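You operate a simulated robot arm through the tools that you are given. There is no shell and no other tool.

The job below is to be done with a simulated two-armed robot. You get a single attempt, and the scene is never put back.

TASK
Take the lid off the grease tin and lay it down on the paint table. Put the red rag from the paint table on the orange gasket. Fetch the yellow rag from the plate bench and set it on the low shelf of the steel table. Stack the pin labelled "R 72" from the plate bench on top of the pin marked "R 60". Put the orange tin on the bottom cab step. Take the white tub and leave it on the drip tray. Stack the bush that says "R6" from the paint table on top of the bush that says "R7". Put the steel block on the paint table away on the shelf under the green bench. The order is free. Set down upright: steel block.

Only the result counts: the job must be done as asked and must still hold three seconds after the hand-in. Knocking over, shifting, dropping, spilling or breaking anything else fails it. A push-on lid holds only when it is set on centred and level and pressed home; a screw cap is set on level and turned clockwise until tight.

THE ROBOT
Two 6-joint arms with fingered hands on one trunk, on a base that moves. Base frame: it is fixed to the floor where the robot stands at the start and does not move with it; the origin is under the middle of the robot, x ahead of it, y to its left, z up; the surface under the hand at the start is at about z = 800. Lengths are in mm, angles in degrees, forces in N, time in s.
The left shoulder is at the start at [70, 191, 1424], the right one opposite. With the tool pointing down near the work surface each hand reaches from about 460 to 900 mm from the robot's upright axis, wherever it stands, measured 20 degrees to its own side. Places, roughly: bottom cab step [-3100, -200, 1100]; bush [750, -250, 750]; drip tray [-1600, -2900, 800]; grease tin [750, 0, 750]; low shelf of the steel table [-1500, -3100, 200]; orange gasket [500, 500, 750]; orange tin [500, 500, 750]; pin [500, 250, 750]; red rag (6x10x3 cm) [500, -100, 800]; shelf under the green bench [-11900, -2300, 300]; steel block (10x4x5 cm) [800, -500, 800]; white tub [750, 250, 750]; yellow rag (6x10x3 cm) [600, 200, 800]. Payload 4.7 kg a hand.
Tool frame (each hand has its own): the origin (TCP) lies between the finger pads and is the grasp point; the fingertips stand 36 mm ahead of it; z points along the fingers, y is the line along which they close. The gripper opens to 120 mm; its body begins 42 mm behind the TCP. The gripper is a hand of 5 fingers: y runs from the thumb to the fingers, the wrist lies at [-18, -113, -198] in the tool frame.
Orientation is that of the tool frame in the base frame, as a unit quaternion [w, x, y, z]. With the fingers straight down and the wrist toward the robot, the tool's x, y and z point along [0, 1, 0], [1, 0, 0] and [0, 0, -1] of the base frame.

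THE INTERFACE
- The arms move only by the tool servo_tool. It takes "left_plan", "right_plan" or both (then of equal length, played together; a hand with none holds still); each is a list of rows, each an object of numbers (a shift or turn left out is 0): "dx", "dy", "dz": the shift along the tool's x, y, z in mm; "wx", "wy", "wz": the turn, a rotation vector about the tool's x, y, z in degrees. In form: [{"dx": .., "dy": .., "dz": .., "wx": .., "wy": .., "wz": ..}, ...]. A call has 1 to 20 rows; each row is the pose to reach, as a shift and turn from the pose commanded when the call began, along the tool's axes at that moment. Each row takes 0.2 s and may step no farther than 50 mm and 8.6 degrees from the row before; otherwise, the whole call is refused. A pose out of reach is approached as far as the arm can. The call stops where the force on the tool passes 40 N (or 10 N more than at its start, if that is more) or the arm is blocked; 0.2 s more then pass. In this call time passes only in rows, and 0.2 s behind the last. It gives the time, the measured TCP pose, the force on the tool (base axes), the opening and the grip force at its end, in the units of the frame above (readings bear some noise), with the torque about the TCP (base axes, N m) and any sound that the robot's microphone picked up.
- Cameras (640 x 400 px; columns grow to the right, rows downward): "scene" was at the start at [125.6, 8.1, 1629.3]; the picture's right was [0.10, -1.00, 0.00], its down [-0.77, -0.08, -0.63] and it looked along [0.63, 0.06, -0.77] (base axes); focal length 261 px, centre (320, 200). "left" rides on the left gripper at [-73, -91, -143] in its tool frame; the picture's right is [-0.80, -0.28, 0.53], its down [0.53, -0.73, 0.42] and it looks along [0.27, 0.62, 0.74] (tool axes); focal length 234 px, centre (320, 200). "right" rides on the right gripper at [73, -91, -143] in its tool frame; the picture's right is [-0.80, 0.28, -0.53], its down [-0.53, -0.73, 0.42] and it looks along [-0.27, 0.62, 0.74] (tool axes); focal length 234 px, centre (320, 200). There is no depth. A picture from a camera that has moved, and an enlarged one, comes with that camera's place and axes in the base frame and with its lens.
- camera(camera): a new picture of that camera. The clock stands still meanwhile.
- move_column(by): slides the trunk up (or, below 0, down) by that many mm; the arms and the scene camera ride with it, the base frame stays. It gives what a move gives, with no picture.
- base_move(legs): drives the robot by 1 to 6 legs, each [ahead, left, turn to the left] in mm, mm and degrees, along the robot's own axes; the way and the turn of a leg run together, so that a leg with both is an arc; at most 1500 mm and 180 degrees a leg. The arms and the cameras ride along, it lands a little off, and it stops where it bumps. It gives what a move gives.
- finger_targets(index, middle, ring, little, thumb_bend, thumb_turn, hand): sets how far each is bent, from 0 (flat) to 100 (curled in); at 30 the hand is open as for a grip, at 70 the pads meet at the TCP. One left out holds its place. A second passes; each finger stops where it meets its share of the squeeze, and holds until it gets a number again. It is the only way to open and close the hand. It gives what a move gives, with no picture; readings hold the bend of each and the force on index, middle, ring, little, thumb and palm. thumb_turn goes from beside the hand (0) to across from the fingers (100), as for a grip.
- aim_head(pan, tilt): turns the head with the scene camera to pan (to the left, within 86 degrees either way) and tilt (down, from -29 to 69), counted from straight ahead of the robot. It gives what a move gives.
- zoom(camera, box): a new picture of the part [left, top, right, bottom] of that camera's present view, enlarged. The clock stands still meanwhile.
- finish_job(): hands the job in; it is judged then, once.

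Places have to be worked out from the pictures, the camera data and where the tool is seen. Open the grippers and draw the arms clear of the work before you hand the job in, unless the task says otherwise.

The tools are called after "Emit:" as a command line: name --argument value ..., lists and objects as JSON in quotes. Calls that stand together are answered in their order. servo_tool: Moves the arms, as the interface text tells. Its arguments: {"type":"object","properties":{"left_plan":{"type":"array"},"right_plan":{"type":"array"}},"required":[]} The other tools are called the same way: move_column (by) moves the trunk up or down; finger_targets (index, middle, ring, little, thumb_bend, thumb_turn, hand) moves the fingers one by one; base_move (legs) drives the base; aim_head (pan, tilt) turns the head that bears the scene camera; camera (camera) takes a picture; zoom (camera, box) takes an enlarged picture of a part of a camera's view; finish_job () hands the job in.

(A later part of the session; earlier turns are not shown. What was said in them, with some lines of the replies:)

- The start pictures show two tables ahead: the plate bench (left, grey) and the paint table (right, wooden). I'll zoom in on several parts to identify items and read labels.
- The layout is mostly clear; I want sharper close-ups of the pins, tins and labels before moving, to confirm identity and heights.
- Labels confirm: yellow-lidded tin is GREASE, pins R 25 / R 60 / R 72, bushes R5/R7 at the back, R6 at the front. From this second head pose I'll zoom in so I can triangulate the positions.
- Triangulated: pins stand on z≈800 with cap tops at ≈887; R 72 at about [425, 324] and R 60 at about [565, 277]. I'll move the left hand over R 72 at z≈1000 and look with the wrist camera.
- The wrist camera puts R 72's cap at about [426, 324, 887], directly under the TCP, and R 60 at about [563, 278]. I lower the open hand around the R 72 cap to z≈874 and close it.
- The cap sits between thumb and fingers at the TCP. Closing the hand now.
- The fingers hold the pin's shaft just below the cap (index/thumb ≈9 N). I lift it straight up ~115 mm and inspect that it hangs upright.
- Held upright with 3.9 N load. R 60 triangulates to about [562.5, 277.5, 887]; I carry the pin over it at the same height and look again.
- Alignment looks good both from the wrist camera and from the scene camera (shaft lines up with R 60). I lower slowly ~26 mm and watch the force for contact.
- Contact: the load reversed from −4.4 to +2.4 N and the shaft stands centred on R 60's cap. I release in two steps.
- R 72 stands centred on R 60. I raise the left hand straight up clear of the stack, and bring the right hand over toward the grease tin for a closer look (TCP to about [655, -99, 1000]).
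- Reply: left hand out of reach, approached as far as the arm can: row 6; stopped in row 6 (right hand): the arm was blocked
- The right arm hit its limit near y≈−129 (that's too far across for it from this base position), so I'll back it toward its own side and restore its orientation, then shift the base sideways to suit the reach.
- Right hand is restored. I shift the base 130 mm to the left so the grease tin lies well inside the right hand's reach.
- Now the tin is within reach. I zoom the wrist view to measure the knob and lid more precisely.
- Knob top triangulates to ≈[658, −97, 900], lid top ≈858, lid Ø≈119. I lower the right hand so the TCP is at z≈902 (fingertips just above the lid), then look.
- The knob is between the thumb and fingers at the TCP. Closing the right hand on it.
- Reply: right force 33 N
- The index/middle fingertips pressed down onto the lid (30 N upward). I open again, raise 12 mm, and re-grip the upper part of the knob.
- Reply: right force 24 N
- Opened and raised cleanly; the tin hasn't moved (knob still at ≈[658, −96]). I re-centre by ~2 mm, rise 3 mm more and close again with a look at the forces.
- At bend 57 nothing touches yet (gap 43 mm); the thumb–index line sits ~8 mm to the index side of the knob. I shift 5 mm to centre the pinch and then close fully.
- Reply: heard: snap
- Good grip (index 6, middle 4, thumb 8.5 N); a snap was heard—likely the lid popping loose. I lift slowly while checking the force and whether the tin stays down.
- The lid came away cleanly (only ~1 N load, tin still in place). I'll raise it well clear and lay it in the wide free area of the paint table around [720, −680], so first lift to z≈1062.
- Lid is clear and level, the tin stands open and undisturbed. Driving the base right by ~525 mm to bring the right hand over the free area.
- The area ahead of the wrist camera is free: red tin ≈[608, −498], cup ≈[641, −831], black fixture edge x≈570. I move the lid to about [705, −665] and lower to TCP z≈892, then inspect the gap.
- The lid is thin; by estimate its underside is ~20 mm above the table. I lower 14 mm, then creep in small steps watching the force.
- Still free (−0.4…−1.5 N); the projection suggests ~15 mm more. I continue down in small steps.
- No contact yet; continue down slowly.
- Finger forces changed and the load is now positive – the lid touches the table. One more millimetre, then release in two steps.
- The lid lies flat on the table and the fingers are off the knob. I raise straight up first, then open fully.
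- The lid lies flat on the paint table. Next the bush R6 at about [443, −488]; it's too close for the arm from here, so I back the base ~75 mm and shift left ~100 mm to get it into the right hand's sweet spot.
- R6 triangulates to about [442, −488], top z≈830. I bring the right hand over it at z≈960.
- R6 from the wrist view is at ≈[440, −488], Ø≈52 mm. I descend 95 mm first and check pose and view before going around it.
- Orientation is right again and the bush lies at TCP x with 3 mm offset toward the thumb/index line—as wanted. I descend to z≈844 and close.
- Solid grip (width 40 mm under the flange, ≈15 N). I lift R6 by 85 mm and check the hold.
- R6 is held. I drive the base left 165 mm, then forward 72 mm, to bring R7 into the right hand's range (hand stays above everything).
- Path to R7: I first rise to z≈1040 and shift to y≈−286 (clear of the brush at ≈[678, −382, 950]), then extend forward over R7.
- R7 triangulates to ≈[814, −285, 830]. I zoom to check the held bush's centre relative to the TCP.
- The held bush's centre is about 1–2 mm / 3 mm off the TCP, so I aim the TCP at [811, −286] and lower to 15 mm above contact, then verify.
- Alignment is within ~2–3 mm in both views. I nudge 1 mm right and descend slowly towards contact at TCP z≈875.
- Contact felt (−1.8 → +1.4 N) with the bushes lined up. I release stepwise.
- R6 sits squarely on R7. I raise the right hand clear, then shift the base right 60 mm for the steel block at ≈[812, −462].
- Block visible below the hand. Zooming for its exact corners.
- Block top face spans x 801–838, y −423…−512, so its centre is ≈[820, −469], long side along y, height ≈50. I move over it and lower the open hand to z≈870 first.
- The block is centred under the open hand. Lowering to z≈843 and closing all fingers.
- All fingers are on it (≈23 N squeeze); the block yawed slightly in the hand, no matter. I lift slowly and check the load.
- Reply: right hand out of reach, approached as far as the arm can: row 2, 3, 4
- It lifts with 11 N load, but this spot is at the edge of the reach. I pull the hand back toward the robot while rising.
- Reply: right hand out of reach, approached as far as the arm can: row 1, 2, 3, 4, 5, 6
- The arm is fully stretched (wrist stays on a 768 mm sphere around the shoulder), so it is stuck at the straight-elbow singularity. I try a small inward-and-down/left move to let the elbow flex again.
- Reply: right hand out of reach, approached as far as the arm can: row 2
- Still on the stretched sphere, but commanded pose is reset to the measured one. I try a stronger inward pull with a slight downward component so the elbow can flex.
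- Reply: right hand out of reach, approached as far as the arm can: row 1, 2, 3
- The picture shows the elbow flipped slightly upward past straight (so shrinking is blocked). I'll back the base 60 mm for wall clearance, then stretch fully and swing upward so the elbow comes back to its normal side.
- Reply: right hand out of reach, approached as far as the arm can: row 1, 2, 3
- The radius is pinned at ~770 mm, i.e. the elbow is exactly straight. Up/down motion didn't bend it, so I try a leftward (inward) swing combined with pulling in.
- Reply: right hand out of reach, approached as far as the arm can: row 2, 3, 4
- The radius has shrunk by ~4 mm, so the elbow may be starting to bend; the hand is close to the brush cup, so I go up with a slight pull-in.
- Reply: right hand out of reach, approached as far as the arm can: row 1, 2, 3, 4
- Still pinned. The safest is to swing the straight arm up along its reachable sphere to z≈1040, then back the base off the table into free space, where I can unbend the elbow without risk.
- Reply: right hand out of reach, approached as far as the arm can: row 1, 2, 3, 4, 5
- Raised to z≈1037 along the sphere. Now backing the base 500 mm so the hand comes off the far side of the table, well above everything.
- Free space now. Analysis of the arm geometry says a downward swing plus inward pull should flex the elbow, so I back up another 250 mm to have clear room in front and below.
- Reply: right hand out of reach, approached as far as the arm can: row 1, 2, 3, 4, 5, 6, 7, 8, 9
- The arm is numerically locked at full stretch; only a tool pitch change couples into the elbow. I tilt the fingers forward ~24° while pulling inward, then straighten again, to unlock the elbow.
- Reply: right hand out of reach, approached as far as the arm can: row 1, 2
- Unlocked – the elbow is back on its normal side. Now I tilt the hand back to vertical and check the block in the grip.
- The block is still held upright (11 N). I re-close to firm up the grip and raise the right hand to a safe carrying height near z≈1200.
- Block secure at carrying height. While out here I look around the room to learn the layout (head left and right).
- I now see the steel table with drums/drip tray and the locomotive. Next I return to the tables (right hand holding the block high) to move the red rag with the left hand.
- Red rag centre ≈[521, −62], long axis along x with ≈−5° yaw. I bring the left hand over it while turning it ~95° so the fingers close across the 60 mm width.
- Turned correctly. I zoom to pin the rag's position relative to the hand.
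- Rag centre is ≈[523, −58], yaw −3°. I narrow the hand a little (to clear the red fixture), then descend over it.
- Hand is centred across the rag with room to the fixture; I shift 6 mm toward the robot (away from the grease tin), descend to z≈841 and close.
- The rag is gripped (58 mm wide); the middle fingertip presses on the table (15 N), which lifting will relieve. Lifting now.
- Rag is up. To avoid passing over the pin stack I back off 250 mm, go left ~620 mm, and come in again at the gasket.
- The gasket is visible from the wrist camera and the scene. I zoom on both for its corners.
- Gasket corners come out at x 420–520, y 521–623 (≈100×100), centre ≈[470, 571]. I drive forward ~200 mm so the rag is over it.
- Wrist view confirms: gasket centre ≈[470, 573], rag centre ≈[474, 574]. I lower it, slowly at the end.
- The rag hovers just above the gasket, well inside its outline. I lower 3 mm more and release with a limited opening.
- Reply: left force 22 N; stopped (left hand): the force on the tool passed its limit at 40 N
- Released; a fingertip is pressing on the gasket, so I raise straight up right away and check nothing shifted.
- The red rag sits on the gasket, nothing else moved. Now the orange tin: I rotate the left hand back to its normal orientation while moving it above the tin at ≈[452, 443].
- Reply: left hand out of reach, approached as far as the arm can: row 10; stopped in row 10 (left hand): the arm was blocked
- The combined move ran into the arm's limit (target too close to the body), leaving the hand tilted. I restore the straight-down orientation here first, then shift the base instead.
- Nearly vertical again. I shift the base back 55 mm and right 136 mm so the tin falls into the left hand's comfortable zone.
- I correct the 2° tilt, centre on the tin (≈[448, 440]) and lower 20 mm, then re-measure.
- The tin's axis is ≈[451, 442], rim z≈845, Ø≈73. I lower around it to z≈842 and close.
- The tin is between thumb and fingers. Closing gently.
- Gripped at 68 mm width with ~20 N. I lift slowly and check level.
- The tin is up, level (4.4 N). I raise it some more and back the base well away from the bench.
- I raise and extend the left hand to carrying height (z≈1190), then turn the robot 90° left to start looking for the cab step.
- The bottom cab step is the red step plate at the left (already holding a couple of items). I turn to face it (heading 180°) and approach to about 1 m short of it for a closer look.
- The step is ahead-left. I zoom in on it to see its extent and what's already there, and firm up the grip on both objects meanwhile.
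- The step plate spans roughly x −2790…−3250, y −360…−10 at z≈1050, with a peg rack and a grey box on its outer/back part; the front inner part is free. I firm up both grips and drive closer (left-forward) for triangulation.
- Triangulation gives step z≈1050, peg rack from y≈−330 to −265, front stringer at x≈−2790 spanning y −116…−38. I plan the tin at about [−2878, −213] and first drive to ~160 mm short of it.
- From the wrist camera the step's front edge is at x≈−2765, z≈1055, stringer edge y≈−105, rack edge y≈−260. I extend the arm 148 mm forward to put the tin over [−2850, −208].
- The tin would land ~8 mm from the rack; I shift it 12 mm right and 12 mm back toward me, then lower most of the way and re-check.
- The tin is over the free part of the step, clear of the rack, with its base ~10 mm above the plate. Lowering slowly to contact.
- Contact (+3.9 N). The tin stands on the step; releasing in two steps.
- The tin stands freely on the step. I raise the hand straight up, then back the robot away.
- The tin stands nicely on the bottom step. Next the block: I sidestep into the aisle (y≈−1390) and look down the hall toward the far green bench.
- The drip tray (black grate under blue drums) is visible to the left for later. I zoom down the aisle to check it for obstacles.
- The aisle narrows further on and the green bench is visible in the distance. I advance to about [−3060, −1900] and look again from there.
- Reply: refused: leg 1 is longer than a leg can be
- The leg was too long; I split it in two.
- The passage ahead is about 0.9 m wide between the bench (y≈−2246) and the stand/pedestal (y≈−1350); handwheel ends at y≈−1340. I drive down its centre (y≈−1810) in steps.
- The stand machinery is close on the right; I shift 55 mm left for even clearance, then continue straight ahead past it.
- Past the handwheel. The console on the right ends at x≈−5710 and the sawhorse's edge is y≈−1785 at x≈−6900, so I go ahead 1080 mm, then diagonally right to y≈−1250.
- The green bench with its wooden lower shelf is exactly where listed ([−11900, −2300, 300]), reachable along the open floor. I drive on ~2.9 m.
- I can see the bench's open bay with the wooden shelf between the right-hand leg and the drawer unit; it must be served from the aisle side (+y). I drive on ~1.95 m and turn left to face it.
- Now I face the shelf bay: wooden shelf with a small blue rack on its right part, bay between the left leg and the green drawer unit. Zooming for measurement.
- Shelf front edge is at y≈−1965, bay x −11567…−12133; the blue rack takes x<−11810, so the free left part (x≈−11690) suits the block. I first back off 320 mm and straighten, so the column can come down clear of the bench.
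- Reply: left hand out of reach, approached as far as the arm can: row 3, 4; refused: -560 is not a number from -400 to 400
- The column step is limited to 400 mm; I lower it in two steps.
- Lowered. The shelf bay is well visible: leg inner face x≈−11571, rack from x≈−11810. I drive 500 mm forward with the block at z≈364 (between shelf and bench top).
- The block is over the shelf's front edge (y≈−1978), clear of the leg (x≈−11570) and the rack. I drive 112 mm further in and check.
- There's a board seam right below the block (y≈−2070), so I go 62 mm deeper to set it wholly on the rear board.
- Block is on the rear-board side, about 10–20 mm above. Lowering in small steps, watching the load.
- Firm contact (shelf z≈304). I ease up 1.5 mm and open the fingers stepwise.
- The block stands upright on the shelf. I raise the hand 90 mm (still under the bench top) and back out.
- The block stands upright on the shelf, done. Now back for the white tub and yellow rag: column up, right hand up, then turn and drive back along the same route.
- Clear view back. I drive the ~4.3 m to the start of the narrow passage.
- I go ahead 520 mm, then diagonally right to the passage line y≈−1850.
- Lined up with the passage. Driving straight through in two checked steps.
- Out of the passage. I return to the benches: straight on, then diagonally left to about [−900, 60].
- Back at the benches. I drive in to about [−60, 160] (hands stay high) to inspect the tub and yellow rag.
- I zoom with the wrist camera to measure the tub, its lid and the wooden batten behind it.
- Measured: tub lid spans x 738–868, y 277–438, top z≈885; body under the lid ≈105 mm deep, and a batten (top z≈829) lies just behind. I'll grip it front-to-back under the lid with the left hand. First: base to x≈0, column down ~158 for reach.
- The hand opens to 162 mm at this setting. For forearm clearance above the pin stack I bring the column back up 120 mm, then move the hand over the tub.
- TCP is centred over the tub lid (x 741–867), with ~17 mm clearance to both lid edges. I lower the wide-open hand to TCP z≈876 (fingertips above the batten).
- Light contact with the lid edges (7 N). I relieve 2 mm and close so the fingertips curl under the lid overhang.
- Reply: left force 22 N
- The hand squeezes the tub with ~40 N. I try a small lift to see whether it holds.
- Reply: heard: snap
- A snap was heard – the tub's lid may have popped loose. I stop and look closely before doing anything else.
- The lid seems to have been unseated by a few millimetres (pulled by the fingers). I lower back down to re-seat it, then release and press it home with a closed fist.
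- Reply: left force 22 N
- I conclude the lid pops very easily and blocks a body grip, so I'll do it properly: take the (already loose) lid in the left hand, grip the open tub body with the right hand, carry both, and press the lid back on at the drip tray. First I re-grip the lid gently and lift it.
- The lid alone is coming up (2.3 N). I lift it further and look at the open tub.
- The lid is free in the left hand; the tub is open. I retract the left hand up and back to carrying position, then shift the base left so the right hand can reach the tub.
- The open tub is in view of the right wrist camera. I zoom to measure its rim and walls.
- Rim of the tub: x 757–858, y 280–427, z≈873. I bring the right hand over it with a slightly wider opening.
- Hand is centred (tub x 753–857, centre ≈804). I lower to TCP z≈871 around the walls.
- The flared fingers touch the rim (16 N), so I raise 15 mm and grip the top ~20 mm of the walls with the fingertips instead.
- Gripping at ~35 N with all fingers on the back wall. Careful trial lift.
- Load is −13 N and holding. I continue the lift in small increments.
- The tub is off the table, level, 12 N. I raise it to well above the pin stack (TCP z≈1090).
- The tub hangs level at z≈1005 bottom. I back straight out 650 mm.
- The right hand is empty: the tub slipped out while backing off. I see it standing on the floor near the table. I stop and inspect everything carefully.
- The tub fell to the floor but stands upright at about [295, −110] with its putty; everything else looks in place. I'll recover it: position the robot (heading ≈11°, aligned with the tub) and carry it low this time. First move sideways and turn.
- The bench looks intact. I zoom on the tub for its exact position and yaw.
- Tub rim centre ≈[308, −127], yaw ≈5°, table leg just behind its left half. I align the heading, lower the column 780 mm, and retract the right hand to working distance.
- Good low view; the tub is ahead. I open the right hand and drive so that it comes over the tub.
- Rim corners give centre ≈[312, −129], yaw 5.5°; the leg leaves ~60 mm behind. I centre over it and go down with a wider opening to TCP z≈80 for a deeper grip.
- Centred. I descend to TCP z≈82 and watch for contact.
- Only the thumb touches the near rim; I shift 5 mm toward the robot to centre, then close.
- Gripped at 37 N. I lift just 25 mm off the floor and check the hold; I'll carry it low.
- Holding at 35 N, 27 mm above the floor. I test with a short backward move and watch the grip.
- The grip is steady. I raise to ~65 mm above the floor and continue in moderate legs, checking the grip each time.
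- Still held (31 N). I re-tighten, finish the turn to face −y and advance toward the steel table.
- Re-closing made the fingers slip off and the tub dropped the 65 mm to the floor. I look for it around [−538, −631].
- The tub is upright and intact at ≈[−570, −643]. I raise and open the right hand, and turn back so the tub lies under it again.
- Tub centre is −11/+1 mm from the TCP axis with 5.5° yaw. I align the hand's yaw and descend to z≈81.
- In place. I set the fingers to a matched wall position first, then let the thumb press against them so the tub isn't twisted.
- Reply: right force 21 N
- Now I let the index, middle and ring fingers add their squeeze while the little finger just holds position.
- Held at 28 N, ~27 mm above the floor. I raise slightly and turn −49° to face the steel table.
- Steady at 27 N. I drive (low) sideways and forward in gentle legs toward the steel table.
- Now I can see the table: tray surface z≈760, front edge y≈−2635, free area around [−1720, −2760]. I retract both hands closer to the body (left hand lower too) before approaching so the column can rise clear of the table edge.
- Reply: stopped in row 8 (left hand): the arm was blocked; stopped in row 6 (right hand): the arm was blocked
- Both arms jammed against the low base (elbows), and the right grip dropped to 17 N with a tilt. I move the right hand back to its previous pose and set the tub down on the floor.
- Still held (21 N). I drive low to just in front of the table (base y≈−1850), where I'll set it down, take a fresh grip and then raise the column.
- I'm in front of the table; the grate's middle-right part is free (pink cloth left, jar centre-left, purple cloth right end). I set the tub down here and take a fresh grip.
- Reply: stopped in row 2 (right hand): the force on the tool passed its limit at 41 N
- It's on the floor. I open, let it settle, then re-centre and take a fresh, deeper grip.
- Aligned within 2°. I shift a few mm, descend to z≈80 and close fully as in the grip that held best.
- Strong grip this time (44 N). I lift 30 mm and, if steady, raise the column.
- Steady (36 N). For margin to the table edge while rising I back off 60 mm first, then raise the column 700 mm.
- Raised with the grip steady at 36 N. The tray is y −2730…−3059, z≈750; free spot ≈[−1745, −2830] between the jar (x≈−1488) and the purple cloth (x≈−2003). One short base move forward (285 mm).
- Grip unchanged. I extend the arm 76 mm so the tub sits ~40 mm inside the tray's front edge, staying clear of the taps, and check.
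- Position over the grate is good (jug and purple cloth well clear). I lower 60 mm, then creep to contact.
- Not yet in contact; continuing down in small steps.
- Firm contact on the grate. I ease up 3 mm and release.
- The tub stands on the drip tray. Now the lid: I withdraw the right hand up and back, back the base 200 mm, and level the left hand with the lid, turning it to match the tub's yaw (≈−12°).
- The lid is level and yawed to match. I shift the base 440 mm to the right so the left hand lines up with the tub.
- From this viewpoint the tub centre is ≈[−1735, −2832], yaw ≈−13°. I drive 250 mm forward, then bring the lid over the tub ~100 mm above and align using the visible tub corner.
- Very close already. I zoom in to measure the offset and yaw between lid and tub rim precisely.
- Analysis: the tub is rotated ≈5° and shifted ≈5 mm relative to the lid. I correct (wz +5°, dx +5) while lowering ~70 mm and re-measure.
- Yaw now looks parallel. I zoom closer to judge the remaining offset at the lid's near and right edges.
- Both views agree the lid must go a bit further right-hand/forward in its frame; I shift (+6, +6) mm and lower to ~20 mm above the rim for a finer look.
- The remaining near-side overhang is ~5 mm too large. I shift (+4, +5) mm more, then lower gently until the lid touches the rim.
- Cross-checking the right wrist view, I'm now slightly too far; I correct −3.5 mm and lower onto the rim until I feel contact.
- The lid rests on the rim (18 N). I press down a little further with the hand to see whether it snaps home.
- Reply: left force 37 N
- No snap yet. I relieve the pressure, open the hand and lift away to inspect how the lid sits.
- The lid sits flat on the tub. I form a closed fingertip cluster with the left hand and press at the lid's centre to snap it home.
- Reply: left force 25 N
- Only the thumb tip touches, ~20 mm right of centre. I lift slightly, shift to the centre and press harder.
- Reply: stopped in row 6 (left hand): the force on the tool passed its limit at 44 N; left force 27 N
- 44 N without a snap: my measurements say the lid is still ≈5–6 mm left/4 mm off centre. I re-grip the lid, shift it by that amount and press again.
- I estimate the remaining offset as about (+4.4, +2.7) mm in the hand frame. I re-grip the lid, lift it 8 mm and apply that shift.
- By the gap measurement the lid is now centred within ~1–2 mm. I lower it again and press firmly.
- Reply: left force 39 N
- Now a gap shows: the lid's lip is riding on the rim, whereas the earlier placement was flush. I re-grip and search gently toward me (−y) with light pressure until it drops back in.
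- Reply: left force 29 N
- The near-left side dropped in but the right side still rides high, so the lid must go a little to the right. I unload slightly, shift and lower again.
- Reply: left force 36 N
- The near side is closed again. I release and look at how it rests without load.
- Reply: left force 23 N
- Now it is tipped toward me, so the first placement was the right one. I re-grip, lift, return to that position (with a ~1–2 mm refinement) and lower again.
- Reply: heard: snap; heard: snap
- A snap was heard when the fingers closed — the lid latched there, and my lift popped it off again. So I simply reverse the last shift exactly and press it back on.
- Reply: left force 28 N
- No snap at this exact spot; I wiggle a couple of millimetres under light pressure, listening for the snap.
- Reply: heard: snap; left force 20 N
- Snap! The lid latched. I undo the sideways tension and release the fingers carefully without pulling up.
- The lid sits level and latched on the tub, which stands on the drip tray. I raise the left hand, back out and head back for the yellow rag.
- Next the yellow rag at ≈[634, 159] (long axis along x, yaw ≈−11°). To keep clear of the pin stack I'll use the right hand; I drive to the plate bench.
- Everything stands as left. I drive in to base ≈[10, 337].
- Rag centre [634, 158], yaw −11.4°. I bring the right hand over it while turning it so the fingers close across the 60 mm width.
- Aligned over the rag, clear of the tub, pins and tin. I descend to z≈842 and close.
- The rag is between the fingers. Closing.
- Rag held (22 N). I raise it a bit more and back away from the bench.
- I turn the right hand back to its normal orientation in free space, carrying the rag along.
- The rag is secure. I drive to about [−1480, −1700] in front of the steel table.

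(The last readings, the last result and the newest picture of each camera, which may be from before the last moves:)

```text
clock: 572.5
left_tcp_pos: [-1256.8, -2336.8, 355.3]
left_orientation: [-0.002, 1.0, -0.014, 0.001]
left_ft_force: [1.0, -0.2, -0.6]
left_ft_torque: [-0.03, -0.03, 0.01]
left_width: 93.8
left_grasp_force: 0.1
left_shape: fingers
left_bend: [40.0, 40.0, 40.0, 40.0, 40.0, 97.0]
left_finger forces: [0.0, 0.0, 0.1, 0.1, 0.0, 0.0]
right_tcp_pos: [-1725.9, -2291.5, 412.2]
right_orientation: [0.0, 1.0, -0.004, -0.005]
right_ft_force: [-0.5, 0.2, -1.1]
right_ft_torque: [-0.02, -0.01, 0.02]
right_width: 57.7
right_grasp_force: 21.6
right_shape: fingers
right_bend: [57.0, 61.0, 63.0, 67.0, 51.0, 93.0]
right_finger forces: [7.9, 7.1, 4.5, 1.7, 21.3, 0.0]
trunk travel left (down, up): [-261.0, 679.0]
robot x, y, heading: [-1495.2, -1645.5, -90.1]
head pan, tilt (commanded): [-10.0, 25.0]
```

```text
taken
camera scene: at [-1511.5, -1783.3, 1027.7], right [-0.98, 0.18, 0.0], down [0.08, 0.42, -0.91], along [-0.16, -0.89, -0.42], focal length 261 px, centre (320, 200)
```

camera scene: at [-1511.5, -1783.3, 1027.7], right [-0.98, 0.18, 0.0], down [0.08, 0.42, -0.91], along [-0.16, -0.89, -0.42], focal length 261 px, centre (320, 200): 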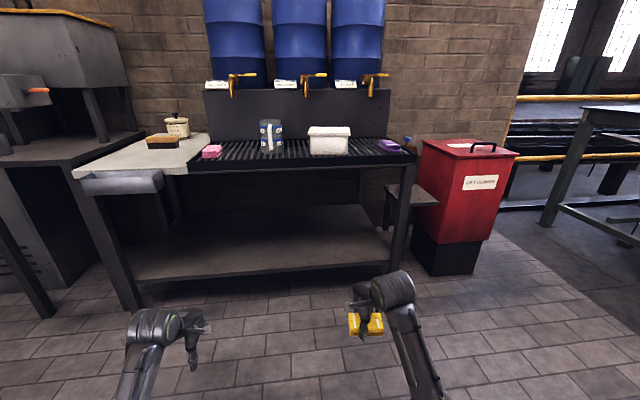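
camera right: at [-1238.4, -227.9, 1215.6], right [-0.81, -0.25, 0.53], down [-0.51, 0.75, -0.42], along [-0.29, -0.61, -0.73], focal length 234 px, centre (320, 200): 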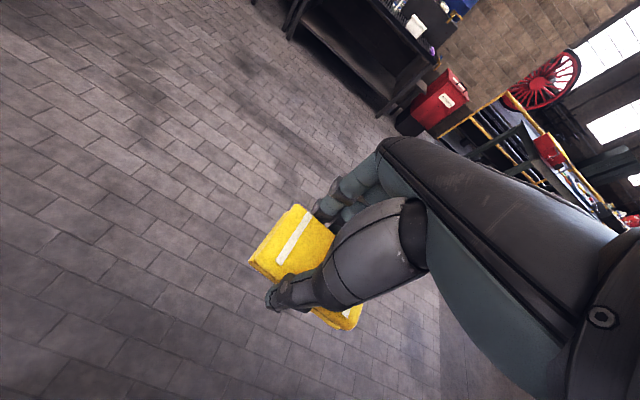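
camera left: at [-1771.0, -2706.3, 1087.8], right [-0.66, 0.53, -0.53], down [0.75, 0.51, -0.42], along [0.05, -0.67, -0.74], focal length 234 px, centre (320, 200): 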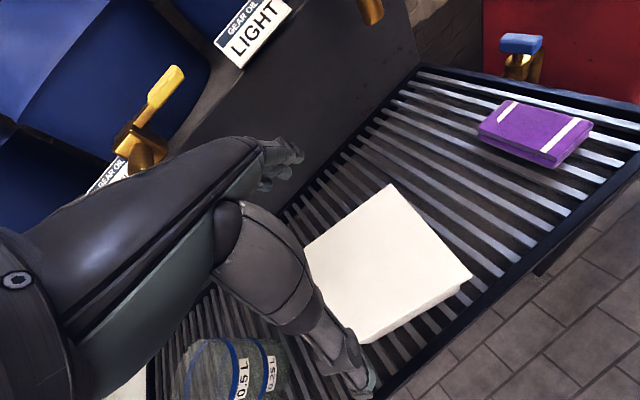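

The tub with its lid stands fine on the tray; the low shelf (z≈200, y −2755…−3440) is empty. I lower the right hand a bit and drive in under the table top.

Emit:
servo_tool --right_plan '[{"dz": 30}, {"dz": 60}, {"dz": 85}]'

Emit:
base_move --legs '[[480, 0, 0]]'

Emit:
camera --camera "right"

Emit:
camera --camera "scene"

```text
clock: 573.3
left_tcp_pos: [-1255.9, -2335.8, 354.5]
left_orientation: [-0.001, 1.0, -0.014, 0.002]
left_ft_force: [0.4, -0.5, 0.6]
left_ft_torque: [0.0, 0.03, -0.01]
left_width: 93.5
left_grasp_force: 0.1
left_shape: fingers
left_bend: [40.0, 40.0, 40.0, 40.0, 40.0, 97.0]
left_finger forces: [0.0, 0.0, 0.1, 0.0, 0.0, 0.0]
right_tcp_pos: [-1728.8, -2291.8, 329.6]
right_orientation: [0.002, 1.0, -0.004, -0.005]
right_ft_force: [-0.6, -0.4, -0.8]
right_ft_torque: [-0.02, 0.0, -0.02]
right_width: 57.8
right_grasp_force: 21.6
right_shape: fingers
right_bend: [57.0, 61.0, 63.0, 67.0, 51.0, 93.0]
right_finger forces: [8.0, 7.0, 4.7, 1.7, 21.4, 0.1]
trunk travel left (down, up): [-261.0, 679.0]
robot x, y, heading: [-1495.5, -1646.7, -90.4]
head pan, tilt (commanded): [-10.0, 25.0]
```

```text
clock: 576.2
left_tcp_pos: [-1274.1, -2836.0, 355.3]
left_orientation: [0.0, 1.0, -0.022, 0.002]
left_ft_force: [-0.2, 0.5, 0.0]
left_ft_torque: [0.01, -0.02, -0.02]
left_width: 93.8
left_grasp_force: 0.0
left_shape: fingers
left_bend: [40.0, 40.0, 40.0, 40.0, 40.0, 97.0]
left_finger forces: [0.1, 0.0, 0.0, 0.0, 0.1, 0.0]
right_tcp_pos: [-1744.6, -2782.9, 329.0]
right_orientation: [0.002, 1.0, -0.012, -0.004]
right_ft_force: [-0.7, 0.4, -0.6]
right_ft_torque: [-0.02, -0.01, 0.0]
right_width: 57.9
right_grasp_force: 21.8
right_shape: fingers
right_bend: [57.0, 61.0, 63.0, 67.0, 51.0, 93.0]
right_finger forces: [7.9, 7.1, 4.7, 1.6, 21.3, 0.0]
trunk travel left (down, up): [-261.0, 679.0]
robot x, y, heading: [-1498.5, -2141.2, -91.4]
head pan, tilt (commanded): [-10.0, 25.0]
```

```text
taken
camera right: at [-1668.4, -2693.3, 472.3], right [-0.81, -0.26, 0.53], down [-0.52, 0.74, -0.42], along [-0.29, -0.62, -0.73], focal length 234 px, centre (320, 200)
```

right: 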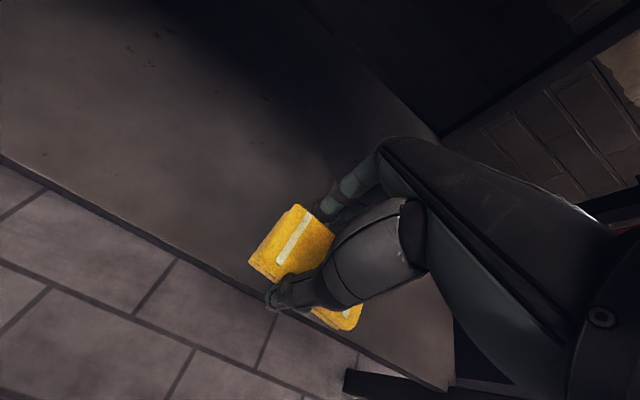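

```text
taken
camera scene: at [-1520.0, -2279.5, 1027.8], right [-0.98, 0.19, 0.0], down [0.08, 0.41, -0.91], along [-0.18, -0.89, -0.42], focal length 261 px, centre (320, 200)
```

scene: 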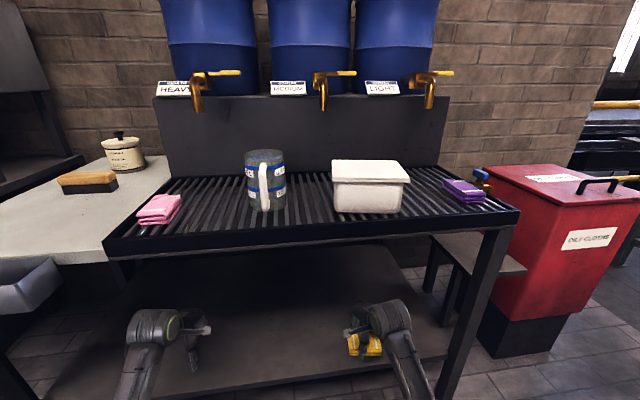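

The rag is over the shelf's front edge (y≈−2764). I drive ~100 mm further in.

Emit:
base_move --legs '[[100, 0, 1.3]]'

Emit:
servo_tool --right_plan '[{"dz": 25}, {"dz": 50}, {"dz": 68}, {"dz": 76}]'

Emit:
camera --camera "right"

```text
clock: 577.4
left_tcp_pos: [-1258.6, -2930.7, 354.7]
left_orientation: [-0.001, 1.0, -0.011, 0.003]
left_ft_force: [-0.2, -0.7, 0.5]
left_ft_torque: [-0.01, 0.03, 0.0]
left_width: 93.5
left_grasp_force: 0.1
left_shape: fingers
left_bend: [40.0, 40.0, 40.0, 40.0, 40.0, 97.0]
left_finger forces: [0.0, 0.1, 0.0, 0.1, 0.1, 0.0]
right_tcp_pos: [-1731.6, -2887.5, 329.5]
right_orientation: [0.001, 1.0, 0.0, -0.005]
right_ft_force: [-0.3, 0.2, -1.2]
right_ft_torque: [0.01, 0.01, -0.03]
right_width: 57.8
right_grasp_force: 21.5
right_shape: fingers
right_bend: [57.0, 61.0, 63.0, 67.0, 51.0, 93.0]
right_finger forces: [7.8, 7.1, 4.6, 1.6, 21.5, 0.1]
trunk travel left (down, up): [-261.0, 679.0]
robot x, y, heading: [-1502.1, -2236.9, -90.0]
head pan, tilt (commanded): [-10.0, 25.0]
```

```text
clock: 578.4
left_tcp_pos: [-1260.5, -2930.6, 356.7]
left_orientation: [0.0, 1.0, -0.011, 0.002]
left_ft_force: [-0.7, -0.2, -0.5]
left_ft_torque: [-0.01, 0.03, 0.0]
left_width: 93.6
left_grasp_force: 0.0
left_shape: fingers
left_bend: [40.0, 40.0, 40.0, 40.0, 40.0, 97.0]
left_finger forces: [0.0, 0.1, 0.0, 0.0, 0.0, 0.1]
right_tcp_pos: [-1732.0, -2894.8, 264.0]
right_orientation: [0.012, 1.0, 0.0, -0.005]
right_ft_force: [-0.4, 8.2, 21.4]
right_ft_torque: [0.67, -0.04, 0.0]
right_width: 58.0
right_grasp_force: 26.2
right_shape: fingers
right_bend: [60.0, 63.0, 65.0, 68.0, 51.0, 93.0]
right_finger forces: [6.4, 10.4, 3.5, 1.1, 29.8, 0.0]
trunk travel left (down, up): [-261.0, 679.0]
robot x, y, heading: [-1498.4, -2237.1, -89.9]
head pan, tilt (commanded): [-10.0, 25.0]
stopped in row 4 (right hand): the force on the tool passed its limit at 46 N (the readings are from after the stop); the commanded pose is now the measured one
```

```text
taken
camera right: at [-1657.1, -2798.9, 405.1], right [-0.8, -0.27, 0.54], down [-0.54, 0.72, -0.44], along [-0.27, -0.64, -0.72], focal length 234 px, centre (320, 200)
```

right: 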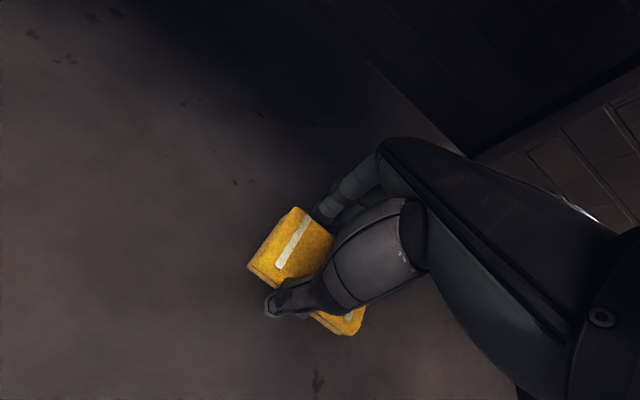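

Contact (shelf z≈222). I ease up 3 mm, release, and raise the hand.

Emit:
servo_tool --right_plan '[{"dz": -4}]'

Emit:
finger_targets --hand "right" --index 48 --middle 46 --ring 48 --little 48 --thumb_bend 42

Emit:
servo_tool --right_plan '[{"dz": -12}, {"dz": -30}, {"dz": -55}, {"dz": -80}]'

Emit:
camera --camera "right"

```text
clock: 578.8
left_tcp_pos: [-1259.1, -2928.2, 355.3]
left_orientation: [0.0, 1.0, -0.011, 0.001]
left_ft_force: [0.2, -0.1, -0.1]
left_ft_torque: [0.02, -0.02, 0.01]
left_width: 93.6
left_grasp_force: 0.1
left_shape: fingers
left_bend: [40.0, 40.0, 40.0, 40.0, 40.0, 97.0]
left_finger forces: [0.1, 0.0, 0.0, 0.0, 0.0, 0.0]
right_tcp_pos: [-1732.5, -2892.7, 264.3]
right_orientation: [0.011, 1.0, 0.002, -0.006]
right_ft_force: [1.0, 0.1, 13.3]
right_ft_torque: [0.01, 0.0, 0.09]
right_width: 57.7
right_grasp_force: 24.4
right_shape: fingers
right_bend: [59.0, 63.0, 64.0, 67.0, 51.0, 93.0]
right_finger forces: [7.7, 11.4, 4.6, 1.8, 23.7, 0.1]
trunk travel left (down, up): [-261.0, 679.0]
robot x, y, heading: [-1501.4, -2234.9, -90.0]
head pan, tilt (commanded): [-10.0, 25.0]
```

```text
clock: 579.8
left_tcp_pos: [-1259.4, -2929.4, 355.4]
left_orientation: [-0.001, 1.0, -0.011, 0.001]
left_ft_force: [-0.1, 0.2, 0.4]
left_ft_torque: [0.01, -0.01, 0.05]
left_width: 93.6
left_grasp_force: 0.0
left_shape: fingers
left_bend: [40.0, 40.0, 40.0, 40.0, 40.0, 97.0]
left_finger forces: [0.0, 0.1, 0.0, 0.1, 0.0, 0.0]
right_tcp_pos: [-1732.1, -2892.1, 265.0]
right_orientation: [0.009, 1.0, 0.0, -0.005]
right_ft_force: [0.2, 3.4, 8.6]
right_ft_torque: [-0.16, 0.04, 0.0]
right_width: 77.3
right_grasp_force: 3.7
right_shape: fingers
right_bend: [48.0, 48.0, 48.0, 48.0, 42.0, 97.0]
right_finger forces: [0.4, 7.7, 0.0, 0.0, 0.3, 0.1]
trunk travel left (down, up): [-261.0, 679.0]
robot x, y, heading: [-1498.5, -2236.9, -89.8]
head pan, tilt (commanded): [-10.0, 25.0]
```

```text
clock: 580.8
left_tcp_pos: [-1258.6, -2929.6, 354.5]
left_orientation: [-0.001, 1.0, -0.011, 0.002]
left_ft_force: [0.2, -0.3, 0.2]
left_ft_torque: [0.0, -0.02, 0.03]
left_width: 93.6
left_grasp_force: 0.1
left_shape: fingers
left_bend: [40.0, 40.0, 40.0, 40.0, 40.0, 97.0]
left_finger forces: [0.0, 0.0, 0.0, 0.0, 0.0, 0.0]
right_tcp_pos: [-1732.5, -2891.5, 343.8]
right_orientation: [0.006, 1.0, -0.001, -0.006]
right_ft_force: [0.4, -0.1, -0.6]
right_ft_torque: [0.0, -0.01, -0.02]
right_width: 77.4
right_grasp_force: 0.1
right_shape: fingers
right_bend: [48.0, 46.0, 48.0, 48.0, 42.0, 97.0]
right_finger forces: [0.1, 0.0, 0.0, 0.0, 0.1, 0.1]
trunk travel left (down, up): [-261.0, 679.0]
robot x, y, heading: [-1501.4, -2240.1, -90.0]
head pan, tilt (commanded): [-10.0, 25.0]
```

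```text
taken
camera right: at [-1657.2, -2797.2, 485.3], right [-0.8, -0.27, 0.54], down [-0.54, 0.73, -0.43], along [-0.27, -0.63, -0.72], focal length 234 px, centre (320, 200)
```

right: 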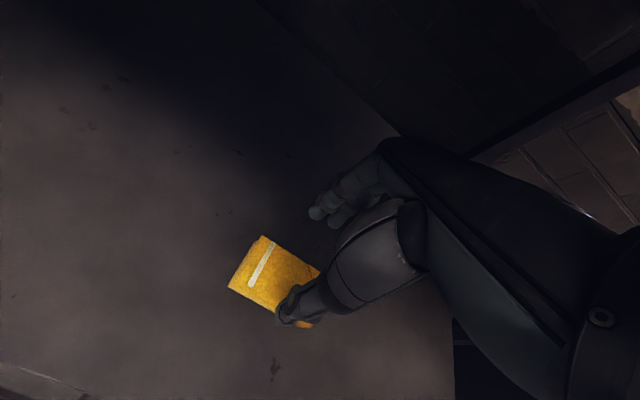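

The yellow rag lies on the low shelf. I back straight out and take a confirming look.

Emit:
base_move --legs '[[-650, 0, 0]]'

Emit:
aim_head --pan -5 --tilt 22

Emit:
camera --camera "scene"

Emit:
zoom --camera "scene" --box '[180, 100, 420, 290]'

```text
clock: 584.5
left_tcp_pos: [-1269.0, -2269.3, 354.6]
left_orientation: [-0.001, 1.0, -0.023, 0.002]
left_ft_force: [0.1, 0.3, -0.7]
left_ft_torque: [-0.02, 0.01, 0.01]
left_width: 93.5
left_grasp_force: 0.0
left_shape: fingers
left_bend: [40.0, 40.0, 40.0, 40.0, 40.0, 97.0]
left_finger forces: [0.0, 0.0, 0.1, 0.0, 0.1, 0.0]
right_tcp_pos: [-1740.4, -2219.8, 344.1]
right_orientation: [0.009, 1.0, -0.011, -0.006]
right_ft_force: [0.5, 1.0, -1.0]
right_ft_torque: [0.02, 0.01, 0.0]
right_width: 77.7
right_grasp_force: 0.0
right_shape: fingers
right_bend: [48.0, 46.0, 48.0, 48.0, 42.0, 97.0]
right_finger forces: [0.0, 0.0, 0.1, 0.1, 0.1, 0.0]
trunk travel left (down, up): [-261.0, 679.0]
robot x, y, heading: [-1493.0, -1568.8, -91.2]
head pan, tilt (commanded): [-10.0, 25.0]
```

```text
clock: 585.1
left_tcp_pos: [-1268.7, -2269.3, 354.4]
left_orientation: [0.0, 1.0, -0.022, 0.002]
left_ft_force: [0.1, -0.2, 0.1]
left_ft_torque: [-0.01, 0.0, -0.01]
left_width: 93.8
left_grasp_force: 0.0
left_shape: fingers
left_bend: [40.0, 40.0, 40.0, 40.0, 40.0, 97.0]
left_finger forces: [0.0, 0.0, 0.0, 0.0, 0.0, 0.0]
right_tcp_pos: [-1741.5, -2219.9, 343.4]
right_orientation: [0.009, 1.0, -0.012, -0.006]
right_ft_force: [-0.6, -0.1, 0.3]
right_ft_torque: [-0.02, 0.01, -0.01]
right_width: 77.5
right_grasp_force: 0.1
right_shape: fingers
right_bend: [48.0, 46.0, 48.0, 48.0, 42.0, 97.0]
right_finger forces: [0.0, 0.0, 0.0, 0.1, 0.1, 0.1]
trunk travel left (down, up): [-261.0, 679.0]
robot x, y, heading: [-1491.7, -1569.9, -91.1]
head pan, tilt (commanded): [-5.0, 22.0]
```

```text
taken
camera scene: at [-1506.5, -1714.4, 1032.7], right [-0.99, 0.11, 0.0], down [0.04, 0.37, -0.93], along [-0.1, -0.92, -0.38], focal length 261 px, centre (320, 200)
```

scene: 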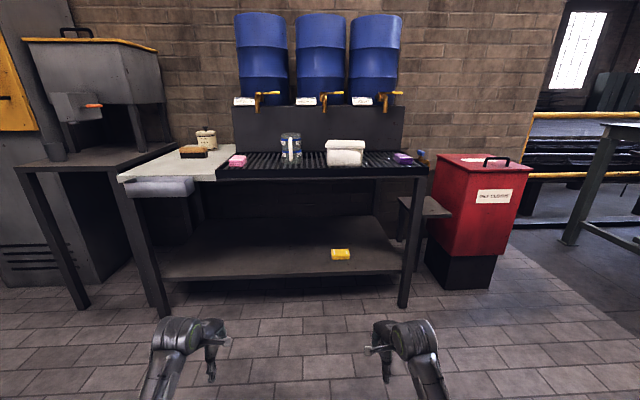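

```text
2.11 times, centred on (300, 195) of scene
camera zoom: at [-1506.5, -1714.4, 1032.7], right [-0.99, 0.11, 0.0], down [0.04, 0.37, -0.93], along [-0.1, -0.92, -0.38], focal length 549 px, centre (362, 210)
```

zoom: 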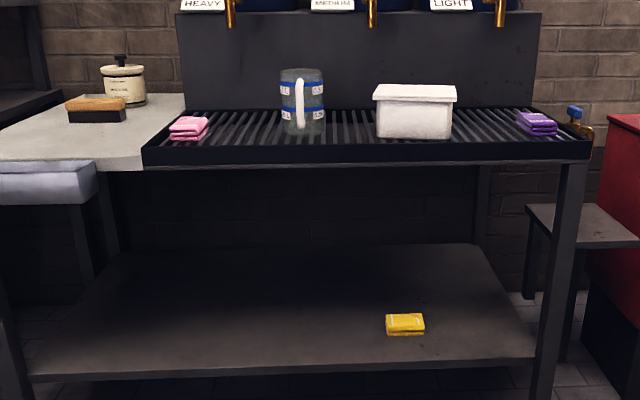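

All targets are verified: lid-covered tub on the drip tray, yellow rag on the low shelf, and the earlier items in place (the white tin at [427, 170] is unmoved). I open both grippers fully, well clear of the work.

Emit:
finger_targets --hand "right" --index 30 --middle 30 --ring 30 --little 30 --thumb_bend 30

Emit:
finger_targets --hand "left" --index 30 --middle 30 --ring 30 --little 30 --thumb_bend 30

Emit:
zoom --camera "scene" --box '[300, 120, 380, 184]'

```text
clock: 586.1
left_tcp_pos: [-1269.5, -2269.7, 354.9]
left_orientation: [-0.001, 1.0, -0.023, 0.002]
left_ft_force: [-0.3, -0.2, 0.3]
left_ft_torque: [-0.01, -0.01, -0.02]
left_width: 93.6
left_grasp_force: 0.1
left_shape: fingers
left_bend: [40.0, 40.0, 40.0, 40.0, 40.0, 97.0]
left_finger forces: [0.0, 0.0, 0.0, 0.0, 0.0, 0.0]
right_tcp_pos: [-1740.5, -2219.2, 343.5]
right_orientation: [0.008, 1.0, -0.011, -0.006]
right_ft_force: [0.0, 0.1, 0.6]
right_ft_torque: [-0.02, 0.02, -0.03]
right_width: 121.8
right_grasp_force: 0.1
right_shape: fingers
right_bend: [30.0, 30.0, 30.0, 30.0, 30.0, 97.0]
right_finger forces: [0.0, 0.0, 0.0, 0.0, 0.0, 0.1]
trunk travel left (down, up): [-261.0, 679.0]
robot x, y, heading: [-1493.9, -1571.9, -91.3]
head pan, tilt (commanded): [-5.0, 22.0]
```

```text
clock: 587.1
left_tcp_pos: [-1268.0, -2269.7, 354.6]
left_orientation: [-0.001, 1.0, -0.022, 0.002]
left_ft_force: [0.5, 0.1, -0.1]
left_ft_torque: [0.0, -0.01, 0.0]
left_width: 121.9
left_grasp_force: 0.3
left_shape: fingers
left_bend: [30.0, 30.0, 30.0, 30.0, 30.0, 97.0]
left_finger forces: [0.0, 0.0, 0.1, 0.1, 0.0, 0.0]
right_tcp_pos: [-1740.2, -2218.9, 344.0]
right_orientation: [0.008, 1.0, -0.012, -0.006]
right_ft_force: [-0.4, 0.7, 0.2]
right_ft_torque: [0.03, 0.04, 0.01]
right_width: 121.9
right_grasp_force: 0.0
right_shape: fingers
right_bend: [30.0, 30.0, 30.0, 30.0, 30.0, 97.0]
right_finger forces: [0.0, 0.0, 0.1, 0.1, 0.0, 0.0]
trunk travel left (down, up): [-261.0, 679.0]
robot x, y, heading: [-1498.0, -1572.1, -91.8]
head pan, tilt (commanded): [-5.0, 22.0]
```

```text
6.25 times, centred on (340, 152) of scene
camera zoom: at [-1506.4, -1714.4, 1032.7], right [-0.99, 0.11, 0.0], down [0.04, 0.37, -0.93], along [-0.1, -0.92, -0.37], focal length 1630 px, centre (195, 500)
```

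zoom: 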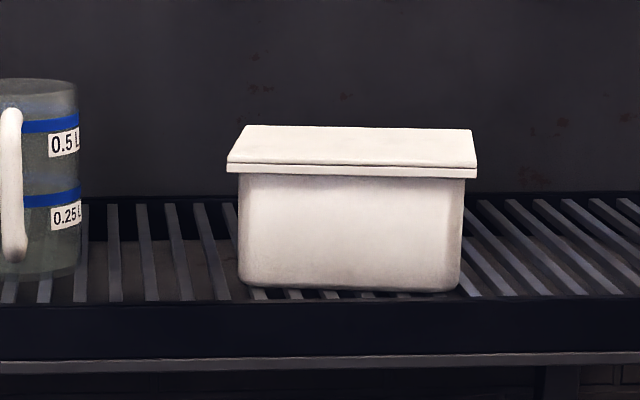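

The tub's lid is level and centred; both hands are open and clear. Handing the job in.

Emit:
finish_job

```text
The job is handed in.
```

I handed the job in with all eight items in place. However, I dropped the white tub twice on the way, once from about 1 m and once from about 65 mm.

| Item | Result |
|---|---|
| Grease tin lid | Off the tin, lying flat on the paint table |
| Red rag | On the orange gasket |
| Yellow rag | On the low shelf of the steel table |
| Pin R 72 | Standing centred on top of R 60 |
| Orange tin | Upright on the bottom cab step, contents intact |
| White tub | On the drip tray, lid back on |
| Bush R6 | Stacked on R7 |
| Steel block | Upright on the shelf under the green bench |

**White tub:** its lid came loose as soon as I gripped it, so I took it off, carried the open tub separately and pressed the lid back on at the tray. After both drops the tub was upright with its putty still inside. I heard the lid snap home, and in the last picture it looks level. I did not test it by pulling.

**Other objects:** a few of them sit close to where I worked.
- **White tin on the plate bench:** I measured its position afterwards and it had not moved.
- **Wooden batten behind the tubs:** the first tub grip came close to it. It looks unmoved to within about 8 mm.
- **Cab step and green bench:** I did not look at either again at the end. They were fine when I left them.

Both grippers are open and the arms are clear of the work.
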